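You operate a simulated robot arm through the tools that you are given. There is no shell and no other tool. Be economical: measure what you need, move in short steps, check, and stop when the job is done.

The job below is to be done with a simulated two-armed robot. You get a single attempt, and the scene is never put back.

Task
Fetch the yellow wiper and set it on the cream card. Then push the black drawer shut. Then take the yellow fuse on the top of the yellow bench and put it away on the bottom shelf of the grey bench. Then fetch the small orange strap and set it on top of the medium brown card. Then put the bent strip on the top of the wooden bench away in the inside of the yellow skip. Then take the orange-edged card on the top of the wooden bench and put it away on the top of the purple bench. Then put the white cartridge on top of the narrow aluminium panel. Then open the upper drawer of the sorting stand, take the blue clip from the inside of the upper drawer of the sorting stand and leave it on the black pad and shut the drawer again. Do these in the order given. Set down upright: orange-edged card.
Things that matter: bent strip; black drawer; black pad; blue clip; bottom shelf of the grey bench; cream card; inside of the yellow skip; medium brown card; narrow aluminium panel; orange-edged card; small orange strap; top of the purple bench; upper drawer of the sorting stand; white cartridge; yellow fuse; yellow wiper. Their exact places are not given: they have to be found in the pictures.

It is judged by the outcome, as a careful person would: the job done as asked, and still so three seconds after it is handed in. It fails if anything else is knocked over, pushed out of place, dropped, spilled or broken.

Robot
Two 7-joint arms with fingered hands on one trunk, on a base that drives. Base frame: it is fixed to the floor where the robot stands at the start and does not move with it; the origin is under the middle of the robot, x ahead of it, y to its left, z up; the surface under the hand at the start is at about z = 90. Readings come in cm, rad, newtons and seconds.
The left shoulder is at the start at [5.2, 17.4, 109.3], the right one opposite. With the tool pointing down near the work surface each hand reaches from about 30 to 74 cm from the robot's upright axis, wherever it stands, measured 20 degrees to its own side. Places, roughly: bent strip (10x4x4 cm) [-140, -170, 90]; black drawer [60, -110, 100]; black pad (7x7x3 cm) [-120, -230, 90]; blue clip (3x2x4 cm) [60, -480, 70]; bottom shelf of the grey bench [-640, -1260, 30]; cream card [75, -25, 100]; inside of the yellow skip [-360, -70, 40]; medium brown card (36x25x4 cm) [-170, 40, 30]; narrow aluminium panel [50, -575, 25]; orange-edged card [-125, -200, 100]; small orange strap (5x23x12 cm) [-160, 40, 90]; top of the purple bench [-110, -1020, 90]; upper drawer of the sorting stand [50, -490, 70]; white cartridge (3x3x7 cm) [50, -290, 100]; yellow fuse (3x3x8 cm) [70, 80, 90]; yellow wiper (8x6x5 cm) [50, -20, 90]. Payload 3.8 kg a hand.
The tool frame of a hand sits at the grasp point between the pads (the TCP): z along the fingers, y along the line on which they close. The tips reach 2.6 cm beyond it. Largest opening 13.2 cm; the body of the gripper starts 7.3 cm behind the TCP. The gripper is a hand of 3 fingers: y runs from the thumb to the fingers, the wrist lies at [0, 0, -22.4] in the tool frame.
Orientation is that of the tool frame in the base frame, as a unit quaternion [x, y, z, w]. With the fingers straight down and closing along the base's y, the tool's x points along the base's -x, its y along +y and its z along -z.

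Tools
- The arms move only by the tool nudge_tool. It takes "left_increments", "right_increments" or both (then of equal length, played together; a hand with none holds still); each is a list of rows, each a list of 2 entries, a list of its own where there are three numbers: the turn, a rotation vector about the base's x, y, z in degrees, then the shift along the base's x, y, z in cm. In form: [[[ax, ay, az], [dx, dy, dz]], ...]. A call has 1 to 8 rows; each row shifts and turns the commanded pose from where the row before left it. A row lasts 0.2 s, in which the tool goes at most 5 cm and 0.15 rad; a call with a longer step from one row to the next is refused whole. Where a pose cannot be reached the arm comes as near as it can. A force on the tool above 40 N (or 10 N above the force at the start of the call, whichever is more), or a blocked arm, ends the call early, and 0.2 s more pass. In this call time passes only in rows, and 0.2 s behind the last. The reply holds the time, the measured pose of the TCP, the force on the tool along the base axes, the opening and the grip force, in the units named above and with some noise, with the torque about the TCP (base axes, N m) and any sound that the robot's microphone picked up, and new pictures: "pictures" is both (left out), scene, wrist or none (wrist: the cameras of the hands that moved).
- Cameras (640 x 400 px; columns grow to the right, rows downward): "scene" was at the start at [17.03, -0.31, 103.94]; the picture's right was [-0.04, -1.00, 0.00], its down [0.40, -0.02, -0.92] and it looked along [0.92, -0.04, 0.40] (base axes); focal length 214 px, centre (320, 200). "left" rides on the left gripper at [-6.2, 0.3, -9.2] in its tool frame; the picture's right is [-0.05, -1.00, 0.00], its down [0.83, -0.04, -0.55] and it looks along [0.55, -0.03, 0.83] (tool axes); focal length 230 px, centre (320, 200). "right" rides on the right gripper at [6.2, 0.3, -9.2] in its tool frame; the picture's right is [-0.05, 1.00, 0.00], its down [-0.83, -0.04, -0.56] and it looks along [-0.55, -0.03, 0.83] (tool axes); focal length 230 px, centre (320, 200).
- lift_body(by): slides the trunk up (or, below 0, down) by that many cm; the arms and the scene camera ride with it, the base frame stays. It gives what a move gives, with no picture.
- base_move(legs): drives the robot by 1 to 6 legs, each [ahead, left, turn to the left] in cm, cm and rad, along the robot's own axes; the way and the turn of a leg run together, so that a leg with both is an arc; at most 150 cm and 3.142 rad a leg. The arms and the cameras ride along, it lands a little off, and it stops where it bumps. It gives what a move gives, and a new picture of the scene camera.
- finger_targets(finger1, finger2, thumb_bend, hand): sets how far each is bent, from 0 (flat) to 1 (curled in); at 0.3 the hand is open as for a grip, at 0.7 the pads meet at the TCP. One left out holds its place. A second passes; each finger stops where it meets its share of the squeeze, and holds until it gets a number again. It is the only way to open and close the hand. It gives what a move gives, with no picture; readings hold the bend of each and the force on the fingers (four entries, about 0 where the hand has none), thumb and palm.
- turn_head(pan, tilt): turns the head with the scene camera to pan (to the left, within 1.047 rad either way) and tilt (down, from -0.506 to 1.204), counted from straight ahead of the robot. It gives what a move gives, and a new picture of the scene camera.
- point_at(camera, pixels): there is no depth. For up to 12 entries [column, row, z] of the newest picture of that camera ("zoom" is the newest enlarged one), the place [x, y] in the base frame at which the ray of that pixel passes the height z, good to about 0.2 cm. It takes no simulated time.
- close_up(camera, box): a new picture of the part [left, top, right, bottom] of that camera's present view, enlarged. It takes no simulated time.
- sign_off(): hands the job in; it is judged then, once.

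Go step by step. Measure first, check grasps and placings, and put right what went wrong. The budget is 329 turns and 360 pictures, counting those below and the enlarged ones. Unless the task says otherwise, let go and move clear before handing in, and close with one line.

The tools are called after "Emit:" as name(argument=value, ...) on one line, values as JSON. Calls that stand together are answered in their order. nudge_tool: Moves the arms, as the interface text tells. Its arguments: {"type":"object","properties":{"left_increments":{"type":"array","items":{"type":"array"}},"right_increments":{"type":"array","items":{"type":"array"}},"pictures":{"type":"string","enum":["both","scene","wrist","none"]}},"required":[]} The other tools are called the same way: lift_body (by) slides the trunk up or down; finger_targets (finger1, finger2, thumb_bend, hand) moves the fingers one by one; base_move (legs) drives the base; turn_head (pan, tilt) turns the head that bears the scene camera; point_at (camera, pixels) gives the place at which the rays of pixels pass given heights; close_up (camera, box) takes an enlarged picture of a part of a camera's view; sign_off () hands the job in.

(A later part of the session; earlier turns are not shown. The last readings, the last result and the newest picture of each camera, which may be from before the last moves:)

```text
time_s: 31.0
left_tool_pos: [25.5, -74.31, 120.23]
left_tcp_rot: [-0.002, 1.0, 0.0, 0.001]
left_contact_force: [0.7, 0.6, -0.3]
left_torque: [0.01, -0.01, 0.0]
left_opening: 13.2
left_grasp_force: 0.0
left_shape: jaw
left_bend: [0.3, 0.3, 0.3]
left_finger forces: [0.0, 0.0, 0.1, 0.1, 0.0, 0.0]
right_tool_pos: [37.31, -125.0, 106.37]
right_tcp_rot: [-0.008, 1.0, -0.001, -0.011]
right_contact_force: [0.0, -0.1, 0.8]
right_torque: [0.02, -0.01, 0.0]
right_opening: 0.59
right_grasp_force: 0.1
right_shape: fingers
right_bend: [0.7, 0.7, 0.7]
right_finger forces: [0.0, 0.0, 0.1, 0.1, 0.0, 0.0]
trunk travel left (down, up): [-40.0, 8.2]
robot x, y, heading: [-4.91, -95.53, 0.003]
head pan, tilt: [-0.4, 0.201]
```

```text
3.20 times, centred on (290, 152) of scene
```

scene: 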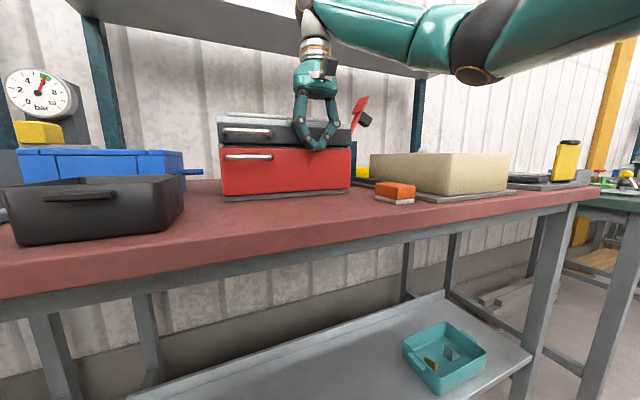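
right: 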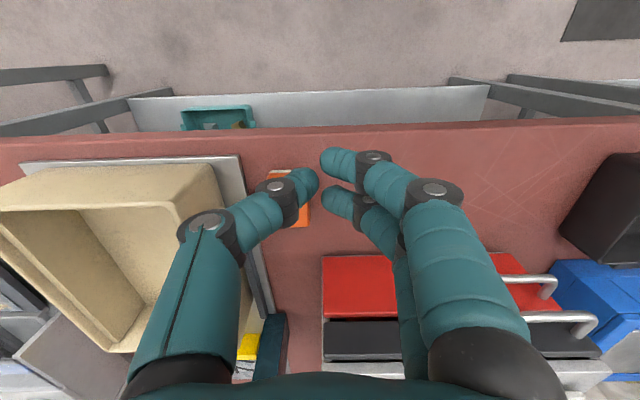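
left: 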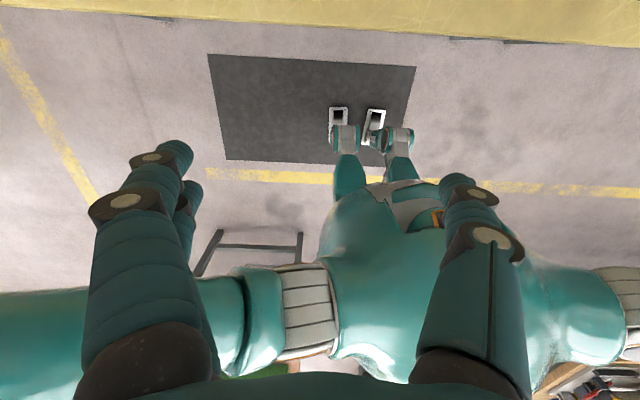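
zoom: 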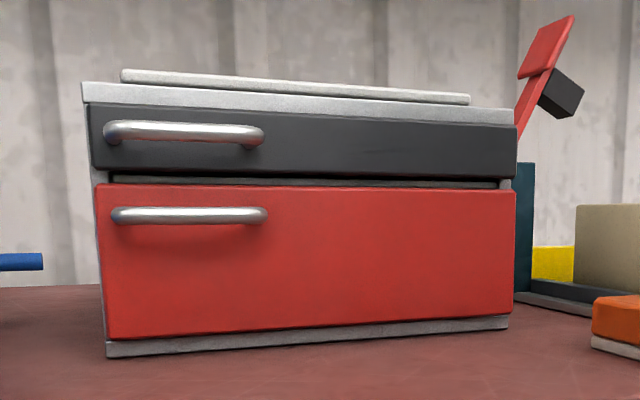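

The black drawer is now flush with the red one. Next comes the fuse: back away and drive left to y≈62.

Emit:
base_move(legs=[[-22, 0, 0], [0, 100, 0], [0, 57, 0]])

Emit:
turn_head(pan=0.25, tilt=0.3)

Emit:
finger_targets(hand="right", finger1=0.3, finger2=0.3, thumb_bend=0.3)

```text
time_s: 46.8
left_tool_pos: [4.5, 85.11, 120.19]
left_tcp_rot: [0.005, 1.0, -0.001, 0.0]
left_contact_force: [0.2, 0.9, 0.2]
left_torque: [-0.01, -0.03, -0.03]
left_opening: 13.19
left_grasp_force: 0.1
left_shape: jaw
left_bend: [0.3, 0.3, 0.3]
left_finger forces: [0.0, 0.1, 0.0, 0.0, 0.1, 0.0]
right_tool_pos: [16.08, 34.35, 106.34]
right_tcp_rot: [-0.003, 1.0, -0.002, -0.01]
right_contact_force: [0.1, -0.1, 0.2]
right_torque: [0.04, 0.01, 0.01]
right_opening: 0.6
right_grasp_force: 0.1
right_shape: fingers
right_bend: [0.7, 0.7, 0.7]
right_finger forces: [0.0, 0.1, 0.0, 0.0, 0.0, 0.0]
trunk travel left (down, up): [-40.0, 8.2]
robot x, y, heading: [-25.99, 64.32, -0.007]
head pan, tilt: [-0.4, 0.201]
```

scene: 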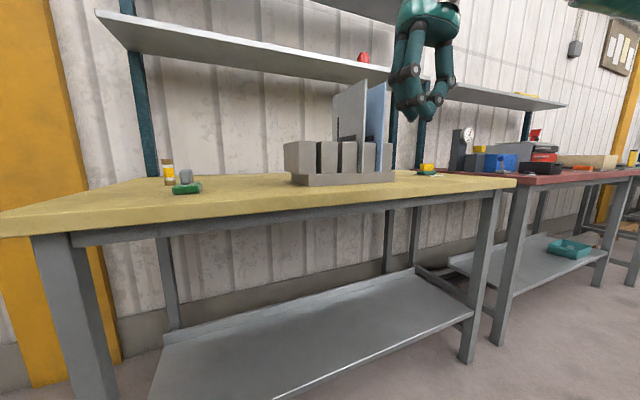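

```text
time_s: 47.8
left_tool_pos: [4.39, 85.04, 120.05]
left_tcp_rot: [0.004, 1.0, -0.001, 0.0]
left_contact_force: [0.4, -0.7, -0.7]
left_torque: [0.04, 0.02, -0.01]
left_opening: 13.19
left_grasp_force: 0.0
left_shape: jaw
left_bend: [0.3, 0.3, 0.3]
left_finger forces: [0.0, 0.1, 0.0, 0.0, 0.0, 0.0]
right_tool_pos: [15.89, 34.32, 106.26]
right_tcp_rot: [-0.003, 1.0, -0.002, -0.01]
right_contact_force: [0.0, -0.6, 0.0]
right_torque: [0.0, 0.0, 0.01]
right_opening: 0.62
right_grasp_force: 0.0
right_shape: fingers
right_bend: [0.7, 0.7, 0.7]
right_finger forces: [0.0, 0.0, 0.0, 0.0, 0.0, 0.1]
trunk travel left (down, up): [-40.0, 8.2]
robot x, y, heading: [-26.58, 64.14, -0.008]
head pan, tilt: [0.25, 0.3]
```

scene: 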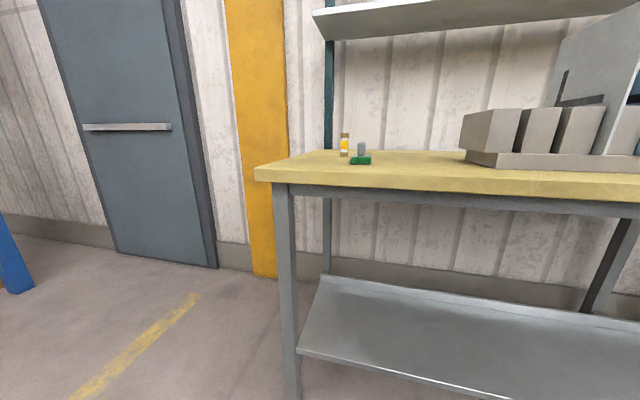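

```text
time_s: 48.8
left_tool_pos: [4.48, 85.12, 120.19]
left_tcp_rot: [0.004, 1.0, -0.001, 0.0]
left_contact_force: [0.2, 0.6, 0.0]
left_torque: [-0.02, 0.0, -0.02]
left_opening: 13.19
left_grasp_force: 0.1
left_shape: jaw
left_bend: [0.3, 0.3, 0.3]
left_finger forces: [0.0, 0.0, 0.1, 0.0, 0.0, 0.0]
right_tool_pos: [15.99, 34.31, 106.36]
right_tcp_rot: [-0.002, 1.0, -0.002, -0.012]
right_contact_force: [-1.2, 0.6, 0.0]
right_torque: [0.02, 0.01, 0.0]
right_opening: 13.4
right_grasp_force: 0.0
right_shape: fingers
right_bend: [0.3, 0.3, 0.3]
right_finger forces: [0.0, 0.0, 0.1, 0.0, 0.0, 0.0]
trunk travel left (down, up): [-40.0, 8.2]
robot x, y, heading: [-26.6, 64.45, -0.008]
head pan, tilt: [0.25, 0.3]
```

Emit:
point_at(camera="scene", pixels=[[344, 156, 90], [360, 164, 90], [470, 164, 90], [255, 181, 88], [640, 195, 88], [316, 150, 90]])

Emit:
close_up(camera="scene", box=[300, 110, 420, 185])

```text
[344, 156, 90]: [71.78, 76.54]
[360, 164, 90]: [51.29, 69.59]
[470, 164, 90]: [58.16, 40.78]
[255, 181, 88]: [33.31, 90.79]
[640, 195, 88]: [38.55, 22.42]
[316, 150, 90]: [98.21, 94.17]
```

```text
5.33 times, centred on (360, 148) of scene
```

zoom: 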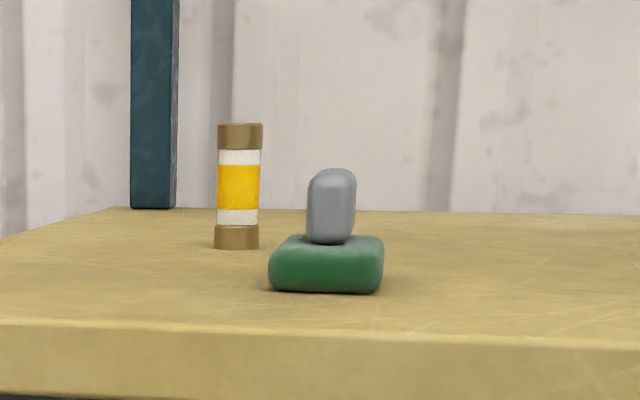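

The fuse stands upright at about (72,76.5), behind the green/grey wiper at (53,69.5). I retract the right hand, then drive up to the bench.

Emit:
nudge_tool(right_increments=[[[0, 0, 0], [-4, -2, 2]], [[0, 0, 0], [-4, -2, 2]], [[0, 0, 0], [-4, -2, 2]]], pictures="none")

Emit:
base_move(legs=[[30, -8, 0.008]])

Emit:
close_up(camera="left", box=[0, 0, 640, 400])

```text
time_s: 49.6
left_tool_pos: [4.26, 85.12, 120.04]
left_tcp_rot: [0.005, 1.0, -0.001, 0.002]
left_contact_force: [0.3, -0.2, 0.7]
left_torque: [-0.05, -0.03, -0.01]
left_opening: 13.23
left_grasp_force: 0.0
left_shape: jaw
left_bend: [0.3, 0.3, 0.3]
left_finger forces: [0.0, 0.0, 0.1, 0.1, 0.1, 0.0]
right_tool_pos: [3.47, 28.24, 112.52]
right_tcp_rot: [-0.003, 1.0, -0.002, -0.009]
right_contact_force: [-0.6, -0.1, 0.4]
right_torque: [-0.01, -0.02, -0.02]
right_opening: 13.42
right_grasp_force: 0.0
right_shape: fingers
right_bend: [0.3, 0.3, 0.3]
right_finger forces: [0.0, 0.0, 0.0, 0.0, 0.0, 0.0]
trunk travel left (down, up): [-40.0, 8.2]
robot x, y, heading: [-26.14, 64.26, -0.008]
head pan, tilt: [0.25, 0.3]
```

```text
time_s: 51.7
left_tool_pos: [33.65, 77.42, 120.16]
left_tcp_rot: [-0.001, 1.0, -0.001, 0.0]
left_contact_force: [-0.2, -0.1, -0.1]
left_torque: [-0.02, -0.01, 0.0]
left_opening: 13.2
left_grasp_force: 0.0
left_shape: jaw
left_bend: [0.3, 0.3, 0.3]
left_finger forces: [0.0, 0.0, 0.1, 0.1, 0.0, 0.0]
right_tool_pos: [33.6, 20.6, 112.28]
right_tcp_rot: [-0.008, 1.0, -0.001, -0.011]
right_contact_force: [0.6, 0.6, -0.1]
right_torque: [0.0, 0.01, 0.01]
right_opening: 13.41
right_grasp_force: 0.1
right_shape: fingers
right_bend: [0.3, 0.3, 0.3]
right_finger forces: [0.1, 0.1, 0.0, 0.0, 0.0, 0.0]
trunk travel left (down, up): [-40.0, 8.2]
robot x, y, heading: [3.23, 56.13, 0.004]
head pan, tilt: [0.25, 0.3]
```

scene: 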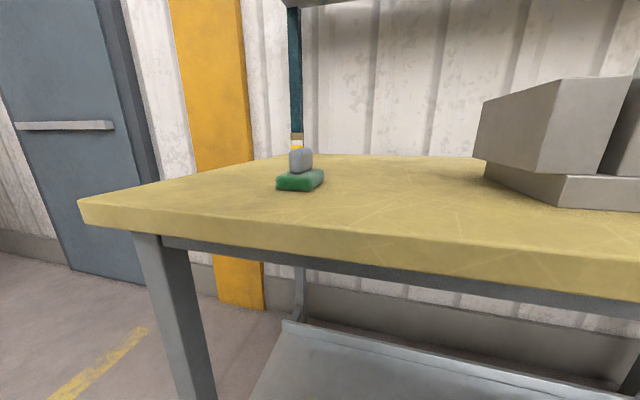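

```text
1.00 times, centred on (320, 200) of left (not enlarged: the box is as wide or as high as the picture)
```

zoom: 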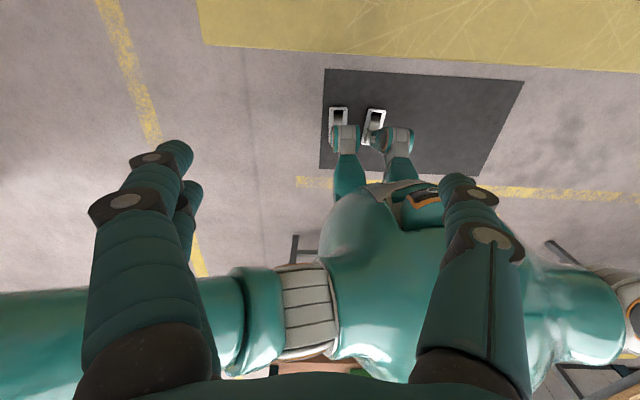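

I move the left hand over to just short of the fuse, at height.

Emit:
nudge_tool(left_increments=[[[0, 0, 0], [4.6, 0, -1]], [[0, 0, 0], [4.6, 0, -1]], [[0, 0, 0], [4.6, 0, -1]], [[0, 0, 0], [4.6, 0, -1]], [[0, 0, 0], [4.6, 0, -1]], [[0, 0, 0], [4.6, 0, -1]], [[0, 0, 0], [4.6, 0, -1]], [[0, 0, 0], [4.0, 0, -1]]])

```text
time_s: 53.5
left_tool_pos: [68.78, 77.6, 112.02]
left_tcp_rot: [0.0, 1.0, 0.001, 0.0]
left_contact_force: [0.4, -1.7, 0.4]
left_torque: [0.02, -0.01, -0.01]
left_opening: 13.19
left_grasp_force: 0.0
left_shape: jaw
left_bend: [0.3, 0.3, 0.3]
left_finger forces: [0.0, 0.0, 0.0, 0.0, 0.1, 0.0]
left hand out of reach, approached as far as the arm can: row 8
right_tool_pos: [33.58, 20.56, 112.27]
right_tcp_rot: [-0.009, 1.0, -0.002, -0.011]
right_contact_force: [-0.3, -0.2, 0.7]
right_torque: [-0.02, -0.01, 0.01]
right_opening: 13.41
right_grasp_force: 0.0
right_shape: fingers
right_bend: [0.3, 0.3, 0.3]
right_finger forces: [0.0, 0.0, 0.1, 0.0, 0.0, 0.0]
trunk travel left (down, up): [-40.0, 8.2]
robot x, y, heading: [3.06, 56.06, 0.005]
head pan, tilt: [0.25, 0.3]
```

scene: 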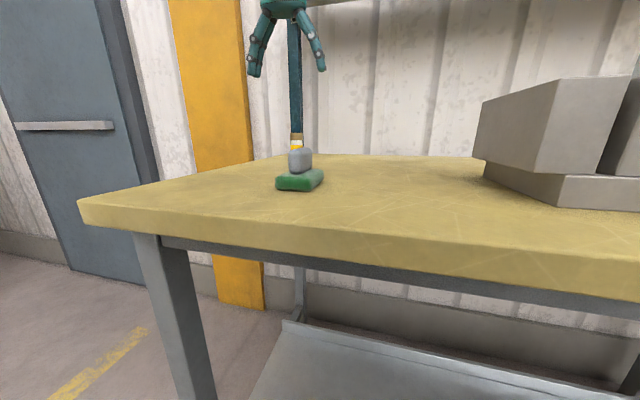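
left: 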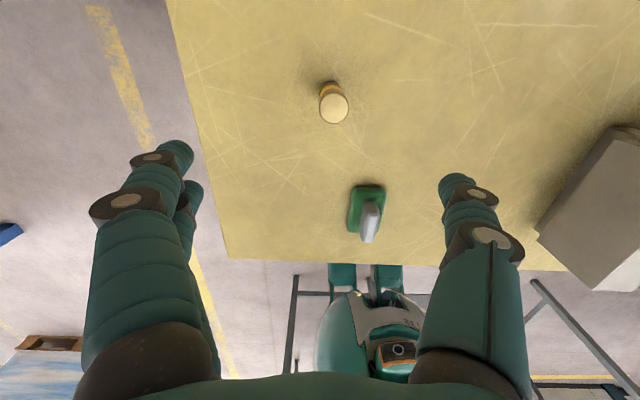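

The fuse top is at left-cam (334,108). The reach limit was met, so I measure the fuse and drive a little closer.

Emit:
point_at(camera="left", pixels=[[334, 108, 98], [330, 87, 90], [228, 258, 90], [566, 270, 90]])

Emit:
base_move(legs=[[7, 0, 0]])

```text
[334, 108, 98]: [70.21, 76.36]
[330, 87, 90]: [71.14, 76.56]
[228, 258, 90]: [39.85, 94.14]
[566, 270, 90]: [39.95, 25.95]
```

```text
time_s: 54.5
left_tool_pos: [75.62, 77.8, 112.07]
left_tcp_rot: [-0.001, 1.0, -0.001, 0.0]
left_contact_force: [-0.3, -0.3, 0.3]
left_torque: [0.03, 0.0, 0.02]
left_opening: 13.21
left_grasp_force: 0.1
left_shape: jaw
left_bend: [0.3, 0.3, 0.3]
left_finger forces: [0.0, 0.0, 0.1, 0.0, 0.0, 0.0]
right_tool_pos: [40.48, 20.51, 112.43]
right_tcp_rot: [-0.008, 1.0, -0.003, -0.011]
right_contact_force: [0.2, -0.1, -0.6]
right_torque: [0.02, 0.02, -0.04]
right_opening: 13.39
right_grasp_force: 0.2
right_shape: fingers
right_bend: [0.3, 0.3, 0.3]
right_finger forces: [0.0, 0.0, 0.0, 0.0, 0.0, 0.0]
trunk travel left (down, up): [-40.0, 8.2]
robot x, y, heading: [10.27, 56.15, 0.001]
head pan, tilt: [0.25, 0.3]
```

scene: 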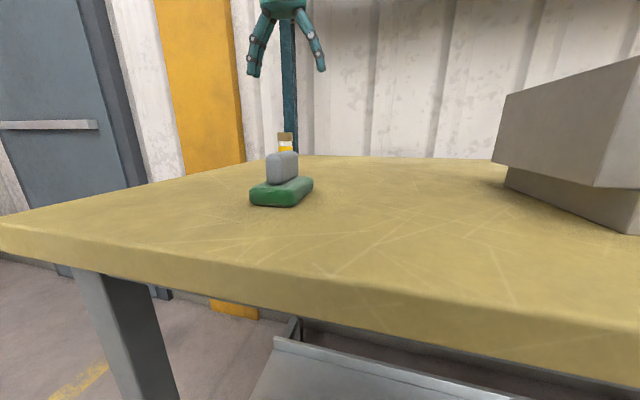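

I move over the fuse at (70.5,76.4) and come down part way.

Emit:
nudge_tool(left_increments=[[[0, 0, 0], [-2.6, -0.7, -3]], [[0, 0, 0], [-2.6, -0.7, -3]], [[0, 0, 0], [0, 0, -2]]], pictures="wrist")

Emit:
point_at(camera="left", pixels=[[320, 200, 98], [320, 150, 98]])

```text
time_s: 55.3
left_tool_pos: [70.35, 76.53, 103.97]
left_tcp_rot: [-0.003, 1.0, -0.002, 0.0]
left_contact_force: [-0.3, 0.7, 0.6]
left_torque: [-0.02, -0.02, 0.0]
left_opening: 13.2
left_grasp_force: 0.1
left_shape: jaw
left_bend: [0.3, 0.3, 0.3]
left_finger forces: [0.0, 0.0, 0.1, 0.1, 0.0, 0.0]
right_tool_pos: [40.53, 20.63, 112.36]
right_tcp_rot: [-0.009, 1.0, -0.002, -0.01]
right_contact_force: [-0.1, -0.6, -1.0]
right_torque: [0.01, -0.01, -0.02]
right_opening: 13.39
right_grasp_force: 0.0
right_shape: fingers
right_bend: [0.3, 0.3, 0.3]
right_finger forces: [0.1, 0.1, 0.0, 0.1, 0.1, 0.0]
trunk travel left (down, up): [-40.0, 8.2]
robot x, y, heading: [9.74, 56.02, 0.004]
head pan, tilt: [0.25, 0.3]
```

left: 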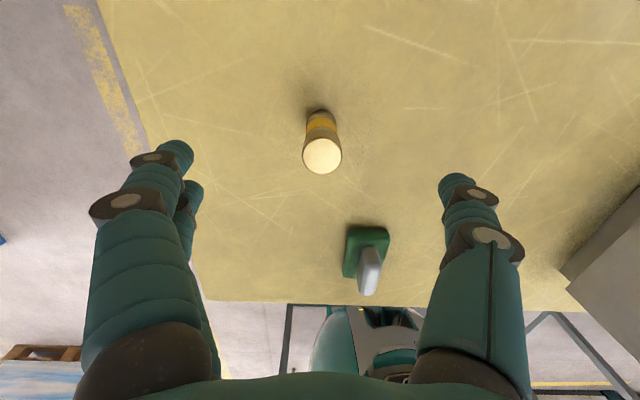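

```text
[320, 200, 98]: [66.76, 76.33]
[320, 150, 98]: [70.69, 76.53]
```

Well centred. I descend to 95.3 and grip.

Emit:
nudge_tool(left_increments=[[[0, 0, 0], [0, 0, -3]], [[0, 0, 0], [0, 0, -3]], [[0, 0, 0], [0, 0, -2.7]]], pictures="none")

Emit:
finger_targets(hand="left", finger1=0.75, finger2=0.75, thumb_bend=0.75)

Emit:
nudge_tool(left_increments=[[[0, 0, 0], [0, 0, 3]], [[0, 0, 0], [0, 0, 4]], [[0, 0, 0], [0, 0, 4]], [[0, 0, 0], [0, 0, 4]]], pictures="wrist")

```text
time_s: 56.1
left_tool_pos: [70.5, 76.56, 95.21]
left_tcp_rot: [-0.003, 1.0, -0.001, 0.001]
left_contact_force: [-0.3, 0.1, 0.5]
left_torque: [-0.02, -0.04, 0.0]
left_opening: 13.19
left_grasp_force: 0.0
left_shape: jaw
left_bend: [0.3, 0.3, 0.3]
left_finger forces: [0.1, 0.0, 0.1, 0.0, 0.1, 0.0]
right_tool_pos: [40.48, 20.62, 112.35]
right_tcp_rot: [-0.009, 1.0, -0.002, -0.011]
right_contact_force: [0.4, 0.6, 0.4]
right_torque: [0.0, 0.03, -0.03]
right_opening: 13.41
right_grasp_force: 0.1
right_shape: fingers
right_bend: [0.3, 0.3, 0.3]
right_finger forces: [0.1, 0.0, 0.0, 0.0, 0.0, 0.1]
trunk travel left (down, up): [-40.0, 8.2]
robot x, y, heading: [9.93, 56.23, -0.0]
head pan, tilt: [0.25, 0.3]
```

```text
time_s: 57.1
left_tool_pos: [70.4, 76.63, 95.3]
left_tcp_rot: [-0.003, 1.0, 0.0, 0.0]
left_contact_force: [-0.1, 0.1, -0.5]
left_torque: [-0.01, -0.03, 0.05]
left_opening: 1.93
left_grasp_force: 16.0
left_shape: fingers
left_bend: [0.72, 0.69, 0.67]
left_finger forces: [6.1, 10.6, 0.0, 0.1, 16.4, 0.0]
right_tool_pos: [40.35, 20.6, 112.36]
right_tcp_rot: [-0.009, 1.0, -0.002, -0.01]
right_contact_force: [-0.1, -0.4, 1.1]
right_torque: [-0.09, 0.02, 0.01]
right_opening: 13.41
right_grasp_force: 0.0
right_shape: fingers
right_bend: [0.3, 0.3, 0.3]
right_finger forces: [0.0, 0.1, 0.0, 0.0, 0.0, 0.0]
trunk travel left (down, up): [-40.0, 8.2]
robot x, y, heading: [10.2, 56.06, 0.007]
head pan, tilt: [0.25, 0.3]
```

```text
time_s: 58.1
left_tool_pos: [70.61, 76.41, 110.3]
left_tcp_rot: [-0.002, 1.0, -0.001, 0.001]
left_contact_force: [0.6, -0.2, -0.1]
left_torque: [0.0, -0.01, -0.01]
left_opening: 1.88
left_grasp_force: 16.0
left_shape: fingers
left_bend: [0.72, 0.69, 0.67]
left_finger forces: [6.3, 10.7, 0.0, 0.0, 16.3, 0.1]
right_tool_pos: [40.4, 20.55, 112.37]
right_tcp_rot: [-0.009, 1.0, -0.002, -0.01]
right_contact_force: [-0.4, 0.3, 0.5]
right_torque: [-0.02, -0.03, -0.02]
right_opening: 13.39
right_grasp_force: 0.2
right_shape: fingers
right_bend: [0.3, 0.3, 0.3]
right_finger forces: [0.0, 0.0, 0.0, 0.0, 0.1, 0.1]
trunk travel left (down, up): [-40.0, 8.2]
robot x, y, heading: [10.21, 56.29, 0.006]
head pan, tilt: [0.25, 0.3]
```

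left: 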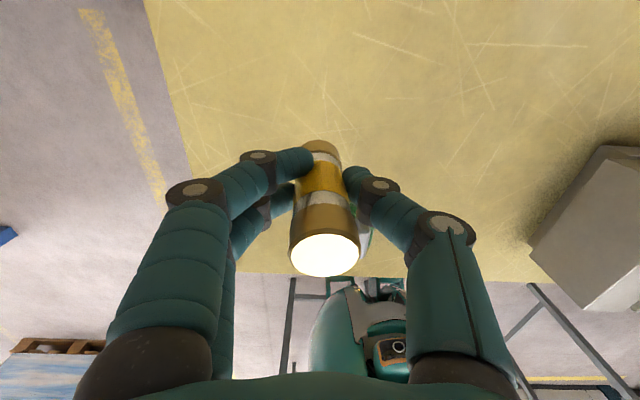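

The fuse is held (1.9 cm, 16 N). I retract the left arm and then back off and survey the room.

Emit:
nudge_tool(left_increments=[[[0, 0, 0], [-4.5, -0.5, 1]], [[0, 0, 0], [-4.5, -0.5, 1]], [[0, 0, 0], [-4.5, -0.5, 1]], [[0, 0, 0], [-4.5, -0.5, 1]], [[0, 0, 0], [-4.5, -0.5, 1]], [[0, 0, 0], [-4.5, -0.5, 1]], [[0, 0, 0], [-4, 0, 1]]], pictures="none")

Emit:
base_move(legs=[[-45, 0, 0], [0, 0, -1.5708]])

Emit:
turn_head(pan=0.3, tilt=0.2)

Emit:
turn_head(pan=-0.9, tilt=0.2)

```text
time_s: 59.7
left_tool_pos: [39.3, 73.54, 117.27]
left_tcp_rot: [-0.002, 1.0, -0.001, 0.002]
left_contact_force: [0.6, -0.6, -0.6]
left_torque: [0.0, -0.02, -0.01]
left_opening: 1.85
left_grasp_force: 16.0
left_shape: fingers
left_bend: [0.72, 0.69, 0.67]
left_finger forces: [6.5, 10.5, 0.0, 0.0, 15.8, 0.1]
right_tool_pos: [40.41, 20.65, 112.39]
right_tcp_rot: [-0.009, 1.0, -0.002, -0.009]
right_contact_force: [0.4, 0.4, 0.1]
right_torque: [0.03, -0.03, -0.02]
right_opening: 13.44
right_grasp_force: 0.0
right_shape: fingers
right_bend: [0.3, 0.3, 0.3]
right_finger forces: [0.1, 0.1, 0.0, 0.1, 0.1, 0.0]
trunk travel left (down, up): [-40.0, 8.2]
robot x, y, heading: [9.86, 56.3, 0.007]
head pan, tilt: [0.25, 0.3]
```

```text
time_s: 66.2
left_tool_pos: [-16.99, 26.68, 117.26]
left_tcp_rot: [0.703, 0.711, 0.0, -0.001]
left_contact_force: [-0.3, 0.4, -1.1]
left_torque: [0.0, -0.02, 0.0]
left_opening: 1.85
left_grasp_force: 16.4
left_shape: fingers
left_bend: [0.72, 0.69, 0.67]
left_finger forces: [6.6, 10.4, 0.1, 0.1, 15.7, 0.0]
right_tool_pos: [-70.05, 25.28, 112.4]
right_tcp_rot: [0.699, 0.715, 0.006, -0.009]
right_contact_force: [0.0, 1.3, -0.1]
right_torque: [-0.01, -0.02, -0.01]
right_opening: 13.42
right_grasp_force: 0.1
right_shape: fingers
right_bend: [0.3, 0.3, 0.3]
right_finger forces: [0.0, 0.0, 0.0, 0.0, 0.1, 0.0]
trunk travel left (down, up): [-40.0, 8.2]
robot x, y, heading: [-34.44, 56.23, -1.561]
head pan, tilt: [0.25, 0.3]
```

scene: 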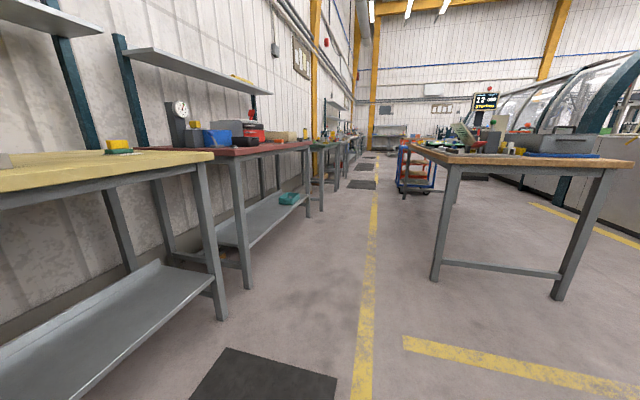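

```text
time_s: 66.8
left_tool_pos: [-17.12, 26.71, 117.19]
left_tcp_rot: [0.703, 0.711, -0.002, -0.001]
left_contact_force: [0.8, -0.6, -0.8]
left_torque: [0.02, -0.02, -0.02]
left_opening: 1.86
left_grasp_force: 16.4
left_shape: fingers
left_bend: [0.72, 0.69, 0.67]
left_finger forces: [6.6, 10.5, 0.0, 0.0, 15.8, 0.0]
right_tool_pos: [-70.01, 25.28, 112.36]
right_tcp_rot: [0.699, 0.715, 0.006, -0.009]
right_contact_force: [-0.4, 0.5, 0.4]
right_torque: [0.0, 0.03, 0.0]
right_opening: 13.42
right_grasp_force: 0.1
right_shape: fingers
right_bend: [0.3, 0.3, 0.3]
right_finger forces: [0.1, 0.1, 0.1, 0.0, 0.1, 0.1]
trunk travel left (down, up): [-40.0, 8.2]
robot x, y, heading: [-35.1, 55.93, -1.561]
head pan, tilt: [0.3, 0.201]
```

scene: 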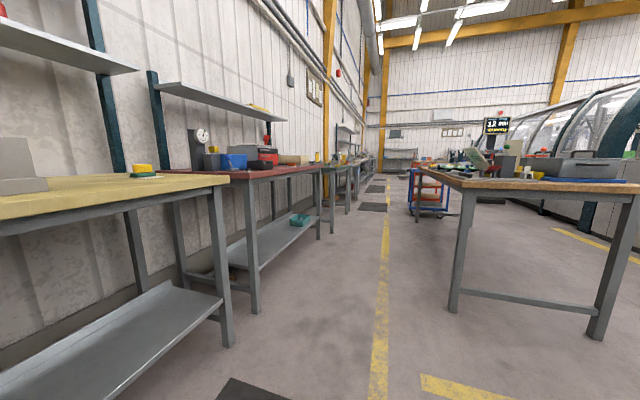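

```text
time_s: 68.2
left_tool_pos: [-17.04, 26.71, 117.31]
left_tcp_rot: [0.704, 0.711, -0.001, -0.001]
left_contact_force: [-0.3, -0.6, -0.1]
left_torque: [0.03, 0.02, 0.0]
left_opening: 1.86
left_grasp_force: 17.0
left_shape: fingers
left_bend: [0.72, 0.69, 0.67]
left_finger forces: [6.6, 10.5, 0.0, 0.1, 15.8, 0.0]
right_tool_pos: [-69.96, 25.27, 112.39]
right_tcp_rot: [0.699, 0.715, 0.005, -0.009]
right_contact_force: [0.7, -0.7, 0.6]
right_torque: [-0.03, -0.01, 0.01]
right_opening: 13.4
right_grasp_force: 0.1
right_shape: fingers
right_bend: [0.3, 0.3, 0.3]
right_finger forces: [0.0, 0.1, 0.0, 0.1, 0.1, 0.1]
trunk travel left (down, up): [-40.0, 8.2]
robot x, y, heading: [-34.42, 55.95, -1.562]
head pan, tilt: [-0.901, 0.201]
```

scene: 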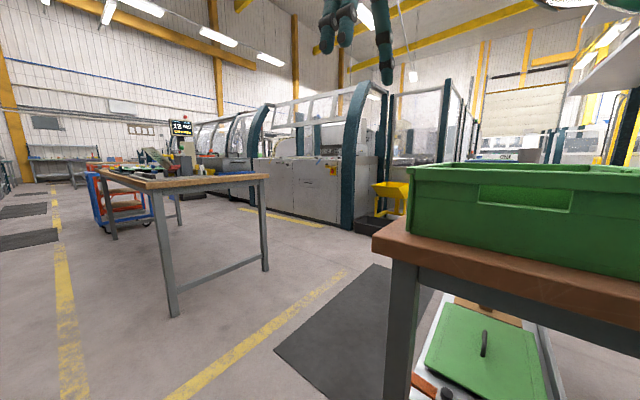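

The aisle along x≈-20 is clear, with the trolley 43 cm to the right of my line and the benches at x>35. I shift left and drive down it.

Emit:
base_move(legs=[[0, 16, -0.009], [150, 0, 0], [150, 0, 0], [130, 0, 0]])

Emit:
turn_head(pan=0, tilt=0.2)

```text
time_s: 90.5
left_tool_pos: [-5.42, -404.69, 117.3]
left_tcp_rot: [0.72, 0.694, 0.0, -0.001]
left_contact_force: [0.6, -0.8, -0.8]
left_torque: [0.0, 0.06, 0.03]
left_opening: 1.86
left_grasp_force: 16.8
left_shape: fingers
left_bend: [0.72, 0.69, 0.67]
left_finger forces: [6.7, 10.4, 0.0, 0.0, 15.9, 0.1]
right_tool_pos: [-58.33, -403.66, 112.29]
right_tcp_rot: [0.716, 0.698, 0.007, -0.008]
right_contact_force: [0.4, 0.0, 0.0]
right_torque: [0.0, -0.02, -0.02]
right_opening: 13.43
right_grasp_force: 0.1
right_shape: fingers
right_bend: [0.3, 0.3, 0.3]
right_finger forces: [0.0, 0.0, 0.0, 0.0, 0.0, 0.0]
trunk travel left (down, up): [-40.0, 8.2]
robot x, y, heading: [-21.49, -374.53, -1.607]
head pan, tilt: [-0.901, 0.201]
```

scene: 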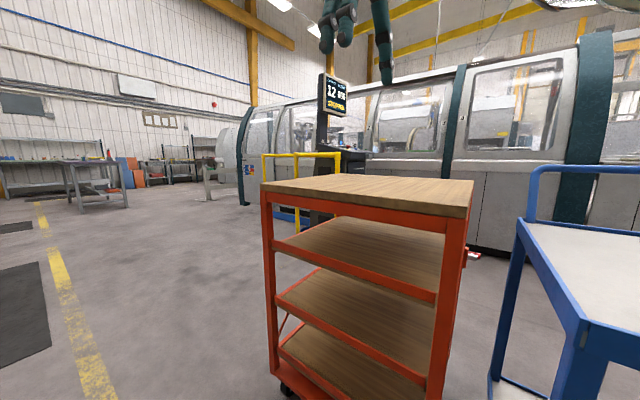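

```text
time_s: 91.7
left_tool_pos: [-5.58, -404.64, 117.25]
left_tcp_rot: [0.72, 0.694, -0.001, 0.0]
left_contact_force: [0.1, -0.6, 0.0]
left_torque: [-0.03, 0.02, -0.04]
left_opening: 1.86
left_grasp_force: 16.9
left_shape: fingers
left_bend: [0.72, 0.69, 0.67]
left_finger forces: [6.6, 10.5, 0.0, 0.0, 15.9, 0.1]
right_tool_pos: [-58.3, -403.58, 112.33]
right_tcp_rot: [0.716, 0.698, 0.006, -0.008]
right_contact_force: [0.1, -0.6, -0.5]
right_torque: [0.02, 0.0, -0.01]
right_opening: 13.41
right_grasp_force: 0.1
right_shape: fingers
right_bend: [0.3, 0.3, 0.3]
right_finger forces: [0.0, 0.0, 0.0, 0.0, 0.1, 0.1]
trunk travel left (down, up): [-40.0, 8.2]
robot x, y, heading: [-21.82, -374.49, -1.608]
head pan, tilt: [0.0, 0.201]
```

scene: 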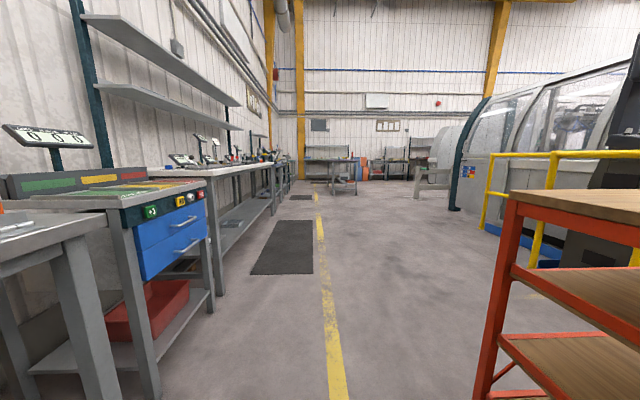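

Blue-drawer sorting stand is at the left (170,220), and the path ahead is clear. I correct the heading and continue.

Emit:
base_move(legs=[[0, 0, 0.037], [150, 0, 0], [150, 0, 0], [100, 0, 0]])

Emit:
turn_head(pan=-0.7, tilt=0.2)

```text
time_s: 111.3
left_tool_pos: [3.57, -803.29, 117.25]
left_tcp_rot: [0.699, 0.715, -0.001, 0.0]
left_contact_force: [0.8, -0.6, -0.4]
left_torque: [0.02, 0.03, -0.01]
left_opening: 1.83
left_grasp_force: 16.6
left_shape: fingers
left_bend: [0.72, 0.69, 0.67]
left_finger forces: [6.9, 10.6, 0.0, 0.0, 15.6, 0.0]
right_tool_pos: [-49.31, -805.2, 112.41]
right_tcp_rot: [0.694, 0.72, 0.006, -0.009]
right_contact_force: [0.6, -0.7, -0.7]
right_torque: [-0.02, 0.0, 0.01]
right_opening: 13.42
right_grasp_force: 0.0
right_shape: fingers
right_bend: [0.3, 0.3, 0.3]
right_finger forces: [0.0, 0.0, 0.1, 0.1, 0.0, 0.0]
trunk travel left (down, up): [-40.0, 8.2]
robot x, y, heading: [-14.58, -773.78, -1.552]
head pan, tilt: [0.0, 0.201]
```

scene: 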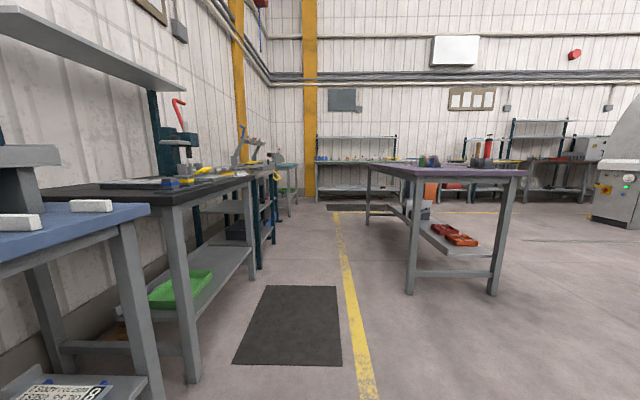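

```text
time_s: 112.4
left_tool_pos: [3.46, -803.24, 117.27]
left_tcp_rot: [0.699, 0.715, -0.002, 0.001]
left_contact_force: [-0.2, -1.0, -0.5]
left_torque: [0.0, 0.0, -0.03]
left_opening: 1.8
left_grasp_force: 16.8
left_shape: fingers
left_bend: [0.72, 0.69, 0.67]
left_finger forces: [6.8, 10.6, 0.0, 0.1, 15.7, 0.0]
right_tool_pos: [-49.45, -805.32, 112.25]
right_tcp_rot: [0.694, 0.72, 0.006, -0.008]
right_contact_force: [-0.3, 0.3, 0.1]
right_torque: [-0.02, -0.02, -0.01]
right_opening: 13.4
right_grasp_force: 0.0
right_shape: fingers
right_bend: [0.3, 0.3, 0.3]
right_finger forces: [0.0, 0.0, 0.1, 0.1, 0.1, 0.0]
trunk travel left (down, up): [-40.0, 8.2]
robot x, y, heading: [-14.48, -774.08, -1.545]
head pan, tilt: [-0.7, 0.201]
```

scene: 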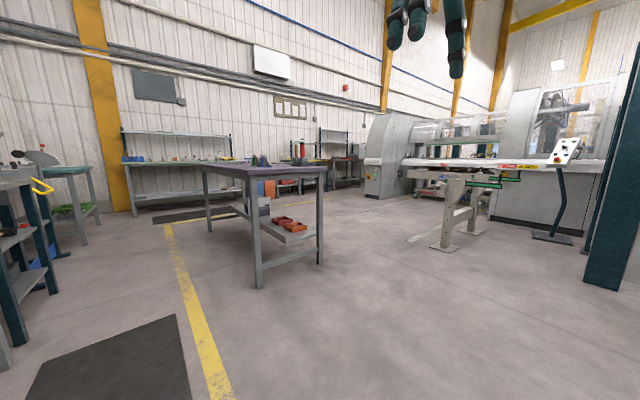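

The purple-topped bench is at (260,175). The grey bench must lie beyond the grey machine along the end wall. I strafe right to x≈-205 and pass between the purple bench and the conveyor.

Emit:
base_move(legs=[[0, -95, 0], [0, -95, -0.026], [150, 0, 0], [100, 0, 0]])

Emit:
turn_head(pan=-0.9, tilt=0.3)

Emit:
turn_head(pan=-0.1, tilt=0.3)

```text
time_s: 141.2
left_tool_pos: [-197.1, -1054.29, 117.26]
left_tcp_rot: [0.718, 0.696, -0.001, 0.0]
left_contact_force: [-0.7, 0.5, -1.2]
left_torque: [-0.01, -0.02, -0.02]
left_opening: 1.82
left_grasp_force: 17.0
left_shape: fingers
left_bend: [0.72, 0.69, 0.67]
left_finger forces: [6.8, 10.6, 0.0, 0.0, 15.8, 0.0]
right_tool_pos: [-249.93, -1053.47, 112.32]
right_tcp_rot: [0.714, 0.7, 0.007, -0.008]
right_contact_force: [0.5, 0.8, 0.3]
right_torque: [0.01, -0.01, 0.01]
right_opening: 13.41
right_grasp_force: 0.0
right_shape: fingers
right_bend: [0.3, 0.3, 0.3]
right_finger forces: [0.0, 0.0, 0.0, 0.0, 0.0, 0.0]
trunk travel left (down, up): [-40.0, 8.2]
robot x, y, heading: [-213.38, -1024.32, -1.604]
head pan, tilt: [-0.7, 0.201]
```

scene: 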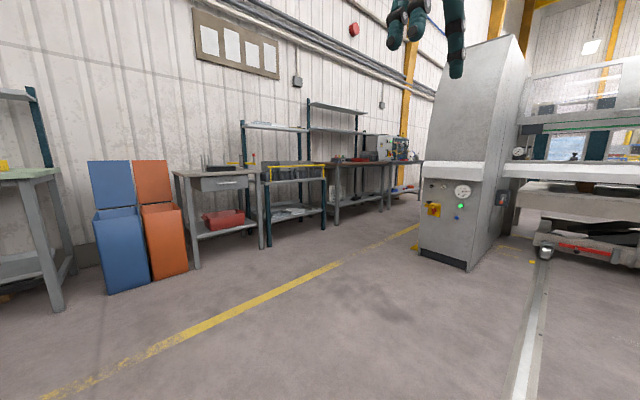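

```text
time_s: 141.9
left_tool_pos: [-196.99, -1054.37, 117.21]
left_tcp_rot: [0.718, 0.696, -0.001, 0.0]
left_contact_force: [-0.5, -0.4, -0.9]
left_torque: [0.03, 0.0, 0.0]
left_opening: 1.81
left_grasp_force: 16.5
left_shape: fingers
left_bend: [0.72, 0.69, 0.67]
left_finger forces: [6.8, 10.7, 0.1, 0.0, 15.7, 0.1]
right_tool_pos: [-249.98, -1053.46, 112.28]
right_tcp_rot: [0.714, 0.7, 0.006, -0.008]
right_contact_force: [0.0, 0.3, -0.5]
right_torque: [0.03, 0.02, -0.02]
right_opening: 13.39
right_grasp_force: 0.1
right_shape: fingers
right_bend: [0.3, 0.3, 0.3]
right_finger forces: [0.0, 0.0, 0.0, 0.0, 0.0, 0.0]
trunk travel left (down, up): [-40.0, 8.2]
robot x, y, heading: [-213.21, -1024.2, -1.603]
head pan, tilt: [-0.901, 0.3]
```

scene: 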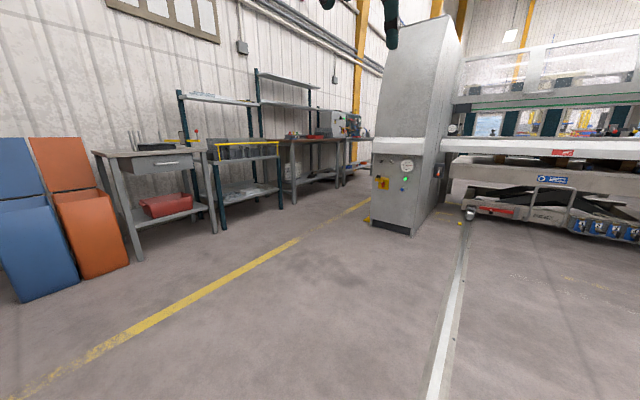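

```text
time_s: 143.1
left_tool_pos: [-197.03, -1054.29, 117.29]
left_tcp_rot: [0.718, 0.696, -0.001, 0.0]
left_contact_force: [-0.2, -0.6, 0.2]
left_torque: [0.02, -0.02, 0.05]
left_opening: 1.83
left_grasp_force: 16.2
left_shape: fingers
left_bend: [0.72, 0.69, 0.67]
left_finger forces: [6.7, 10.5, 0.0, 0.0, 15.7, 0.0]
right_tool_pos: [-249.92, -1053.38, 112.29]
right_tcp_rot: [0.713, 0.701, 0.006, -0.008]
right_contact_force: [0.4, -0.2, -0.2]
right_torque: [-0.03, 0.01, 0.02]
right_opening: 13.41
right_grasp_force: 0.1
right_shape: fingers
right_bend: [0.3, 0.3, 0.3]
right_finger forces: [0.1, 0.0, 0.1, 0.0, 0.0, 0.0]
trunk travel left (down, up): [-40.0, 8.2]
robot x, y, heading: [-213.71, -1024.21, -1.605]
head pan, tilt: [-0.099, 0.3]
```

scene: 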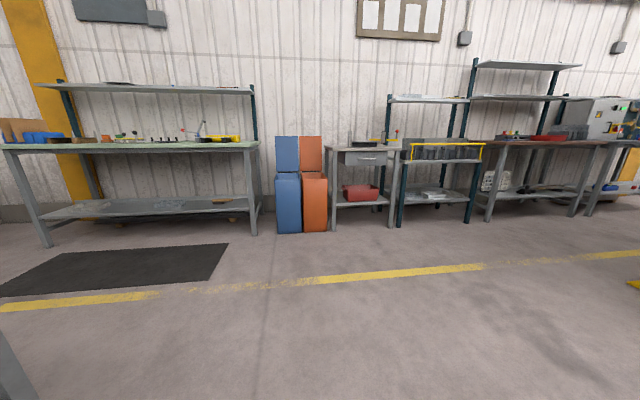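

The bench at the far right edge (620,150) should be the grey bench (x≈-640). I follow the yellow line along y≈-1180, facing -x.

Emit:
base_move(legs=[[150, 0, 0.034], [0, 0, -1.571], [150, 0, 0], [100, 0, 0]])

Emit:
turn_head(pan=0.5, tilt=0.3)

```text
time_s: 163.7
left_tool_pos: [-437.38, -1195.71, 117.29]
left_tcp_rot: [1.0, 0.011, -0.002, -0.005]
left_contact_force: [-0.5, 0.4, -1.2]
left_torque: [-0.03, 0.02, 0.01]
left_opening: 1.81
left_grasp_force: 16.4
left_shape: fingers
left_bend: [0.72, 0.69, 0.67]
left_finger forces: [6.8, 10.8, 0.0, 0.0, 15.6, 0.1]
right_tool_pos: [-439.37, -1142.62, 113.14]
right_tcp_rot: [1.0, 0.017, -0.001, -0.013]
right_contact_force: [0.1, 0.0, 0.5]
right_torque: [0.0, -0.03, -0.01]
right_opening: 13.43
right_grasp_force: 0.1
right_shape: fingers
right_bend: [0.3, 0.3, 0.3]
right_finger forces: [0.0, 0.1, 0.0, 0.0, 0.0, 0.0]
trunk travel left (down, up): [-40.0, 8.2]
robot x, y, heading: [-408.93, -1176.77, -3.116]
head pan, tilt: [-0.099, 0.3]
stopped in leg 4: the robot was blocked; the commanded pose is now the measured one
```

scene: 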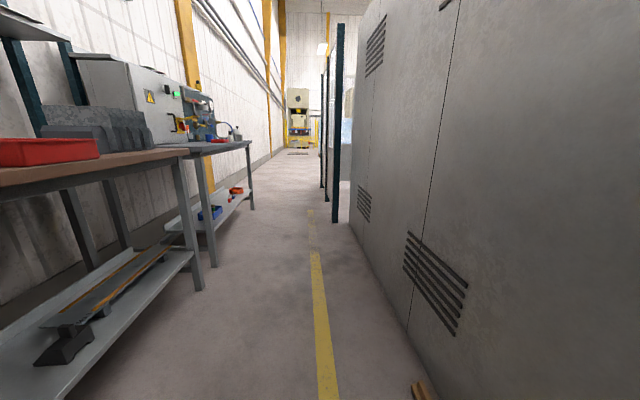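

```text
time_s: 164.7
left_tool_pos: [-437.52, -1195.7, 117.35]
left_tcp_rot: [1.0, 0.012, -0.003, -0.006]
left_contact_force: [-0.1, -1.0, 0.8]
left_torque: [0.01, 0.01, -0.03]
left_opening: 1.81
left_grasp_force: 16.4
left_shape: fingers
left_bend: [0.72, 0.69, 0.67]
left_finger forces: [6.9, 10.8, 0.0, 0.0, 15.6, 0.0]
right_tool_pos: [-439.3, -1142.63, 113.18]
right_tcp_rot: [1.0, 0.018, 0.002, -0.012]
right_contact_force: [0.1, -0.1, -1.1]
right_torque: [-0.03, 0.01, 0.03]
right_opening: 13.41
right_grasp_force: 0.0
right_shape: fingers
right_bend: [0.3, 0.3, 0.3]
right_finger forces: [0.0, 0.0, 0.1, 0.0, 0.1, 0.0]
trunk travel left (down, up): [-40.0, 8.2]
robot x, y, heading: [-408.9, -1176.62, -3.119]
head pan, tilt: [0.499, 0.3]
```

scene: 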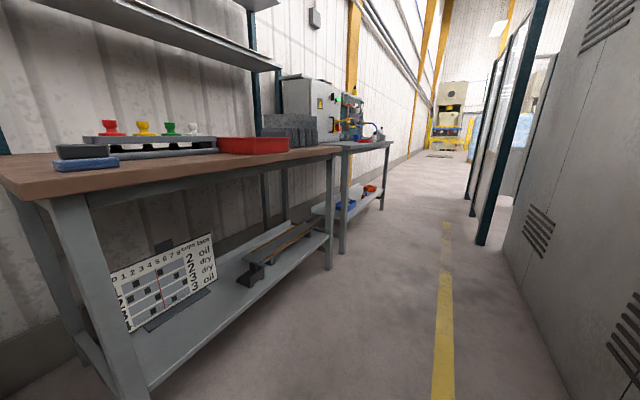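

Blocked on the right by the machine. The grey bench is the next one past the wooden-topped bench, at (355,175). I measure the clearances.

Emit:
point_at(camera="scene", pixels=[[40, 198, 88], [340, 155, 88], [392, 146, 88], [344, 255, 0], [383, 210, 0], [145, 398, 0], [570, 380, 0], [480, 245, 0], [440, 350, 0], [470, 198, 0]])

Emit:
close_up(camera="scene", box=[260, 70, 420, 270])

```text
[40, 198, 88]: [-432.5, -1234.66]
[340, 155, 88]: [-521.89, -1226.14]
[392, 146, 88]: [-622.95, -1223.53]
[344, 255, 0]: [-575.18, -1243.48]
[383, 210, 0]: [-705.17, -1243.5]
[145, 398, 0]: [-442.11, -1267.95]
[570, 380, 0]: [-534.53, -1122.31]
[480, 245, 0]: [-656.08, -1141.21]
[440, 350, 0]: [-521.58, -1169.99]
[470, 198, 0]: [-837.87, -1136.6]
```

```text
2.00 times, centred on (340, 170) of scene
```

zoom: 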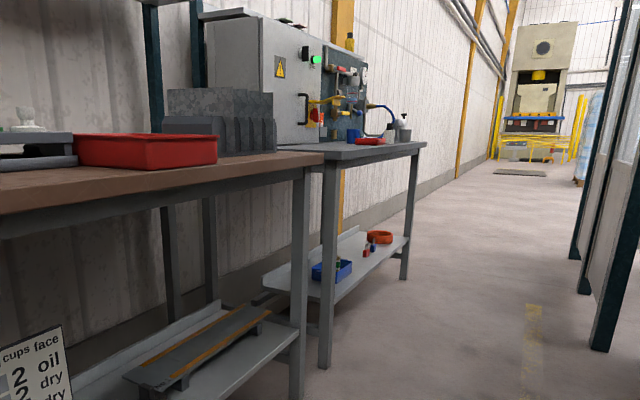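

The grey bench spans x≈-570..-710 with its front at y≈-1243. I tuck the right hand in, shift left and go on along the passage.

Emit:
nudge_tool(right_increments=[[[0, 0, 0], [-2, -4, 0]], [[0, 0, 0], [-2, -4, 0]], [[0, 0, 0], [-2, -4, 0]]], pictures="none")

Emit:
base_move(legs=[[0, 18, -0.022], [90, 0, 0], [90, 0, 0]])

```text
time_s: 165.7
left_tool_pos: [-439.2, -1187.76, 117.63]
left_tcp_rot: [0.994, -0.109, -0.008, -0.004]
left_contact_force: [1.0, 0.3, -0.6]
left_torque: [-0.04, 0.04, -0.02]
left_opening: 1.81
left_grasp_force: 16.4
left_shape: fingers
left_bend: [0.72, 0.69, 0.67]
left_finger forces: [6.8, 10.8, 0.1, 0.0, 15.6, 0.1]
right_tool_pos: [-436.67, -1145.14, 114.75]
right_tcp_rot: [0.992, -0.125, -0.025, -0.005]
right_contact_force: [0.2, -0.3, 0.7]
right_torque: [0.0, 0.02, -0.03]
right_opening: 13.45
right_grasp_force: 0.1
right_shape: fingers
right_bend: [0.3, 0.3, 0.3]
right_finger forces: [0.1, 0.0, 0.1, 0.1, 0.1, 0.0]
trunk travel left (down, up): [-40.0, 8.2]
robot x, y, heading: [-408.55, -1176.54, 2.923]
head pan, tilt: [0.499, 0.3]
stopped in row 3 (right hand): the arm was blocked; the commanded pose is now the measured one
```

```text
time_s: 166.4
left_tool_pos: [-439.89, -1187.9, 117.52]
left_tcp_rot: [0.994, -0.112, -0.005, -0.004]
left_contact_force: [-0.9, 0.5, -0.6]
left_torque: [0.02, 0.01, -0.01]
left_opening: 1.84
left_grasp_force: 16.9
left_shape: fingers
left_bend: [0.72, 0.69, 0.67]
left_finger forces: [6.8, 10.9, 0.0, 0.0, 15.6, 0.0]
right_tool_pos: [-437.02, -1144.89, 114.7]
right_tcp_rot: [0.991, -0.131, -0.029, -0.005]
right_contact_force: [-0.1, 0.0, -0.5]
right_torque: [0.0, 0.0, -0.02]
right_opening: 13.45
right_grasp_force: 0.1
right_shape: fingers
right_bend: [0.3, 0.3, 0.3]
right_finger forces: [0.0, 0.0, 0.1, 0.0, 0.1, 0.1]
trunk travel left (down, up): [-40.0, 8.2]
robot x, y, heading: [-408.21, -1176.9, 2.917]
head pan, tilt: [0.499, 0.3]
stopped in leg 1: the robot was blocked; the commanded pose is now the measured one
```

scene: 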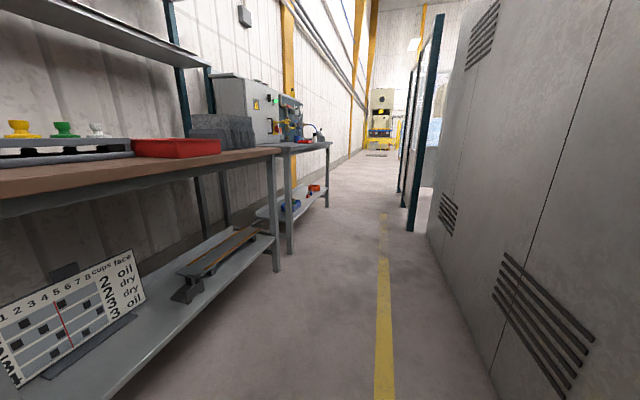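

The robot got turned about by contact on the right (heading 2.92). I back away from the machine first.

Emit:
base_move(legs=[[-25, 0, 0]])

Emit:
turn_head(pan=-0.9, tilt=0.2)

```text
time_s: 168.2
left_tool_pos: [-416.5, -1192.71, 117.26]
left_tcp_rot: [0.994, -0.108, -0.001, -0.001]
left_contact_force: [-0.2, -0.4, -0.2]
left_torque: [-0.03, 0.04, 0.04]
left_opening: 1.85
left_grasp_force: 16.6
left_shape: fingers
left_bend: [0.72, 0.69, 0.67]
left_finger forces: [6.9, 10.8, 0.0, 0.1, 15.6, 0.0]
right_tool_pos: [-414.04, -1149.86, 114.18]
right_tcp_rot: [0.992, -0.125, -0.019, -0.003]
right_contact_force: [0.3, 0.0, 0.4]
right_torque: [0.0, 0.0, 0.02]
right_opening: 13.43
right_grasp_force: 0.0
right_shape: fingers
right_bend: [0.3, 0.3, 0.3]
right_finger forces: [0.0, 0.0, 0.0, 0.1, 0.0, 0.1]
trunk travel left (down, up): [-40.0, 8.2]
robot x, y, heading: [-383.65, -1182.27, 2.921]
head pan, tilt: [0.499, 0.3]
```

scene: 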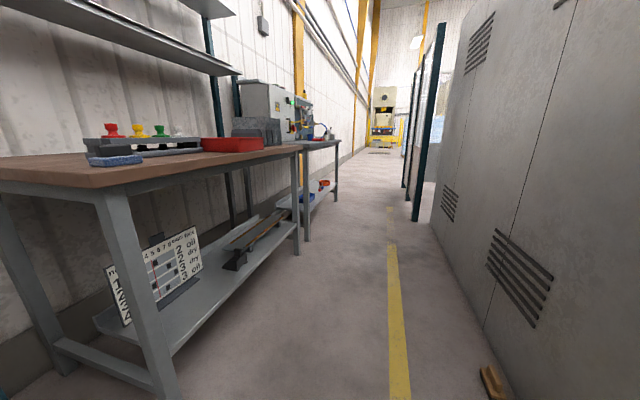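

```text
time_s: 169.7
left_tool_pos: [-416.42, -1192.58, 117.2]
left_tcp_rot: [0.994, -0.108, -0.001, -0.001]
left_contact_force: [-0.1, -0.5, 1.0]
left_torque: [-0.01, 0.01, -0.02]
left_opening: 1.81
left_grasp_force: 16.7
left_shape: fingers
left_bend: [0.72, 0.69, 0.67]
left_finger forces: [6.9, 10.8, 0.1, 0.0, 15.7, 0.0]
right_tool_pos: [-413.98, -1149.84, 114.16]
right_tcp_rot: [0.992, -0.125, -0.019, -0.003]
right_contact_force: [0.0, -0.1, -0.1]
right_torque: [0.01, -0.04, 0.0]
right_opening: 13.43
right_grasp_force: 0.1
right_shape: fingers
right_bend: [0.3, 0.3, 0.3]
right_finger forces: [0.0, 0.0, 0.1, 0.0, 0.0, 0.1]
trunk travel left (down, up): [-40.0, 8.2]
robot x, y, heading: [-383.88, -1181.85, 2.923]
head pan, tilt: [-0.901, 0.201]
```

scene: 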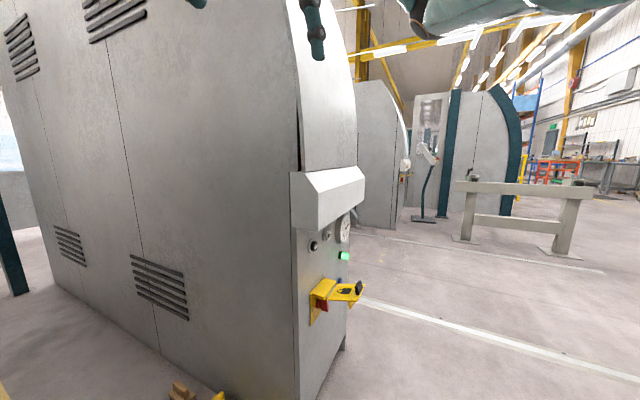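

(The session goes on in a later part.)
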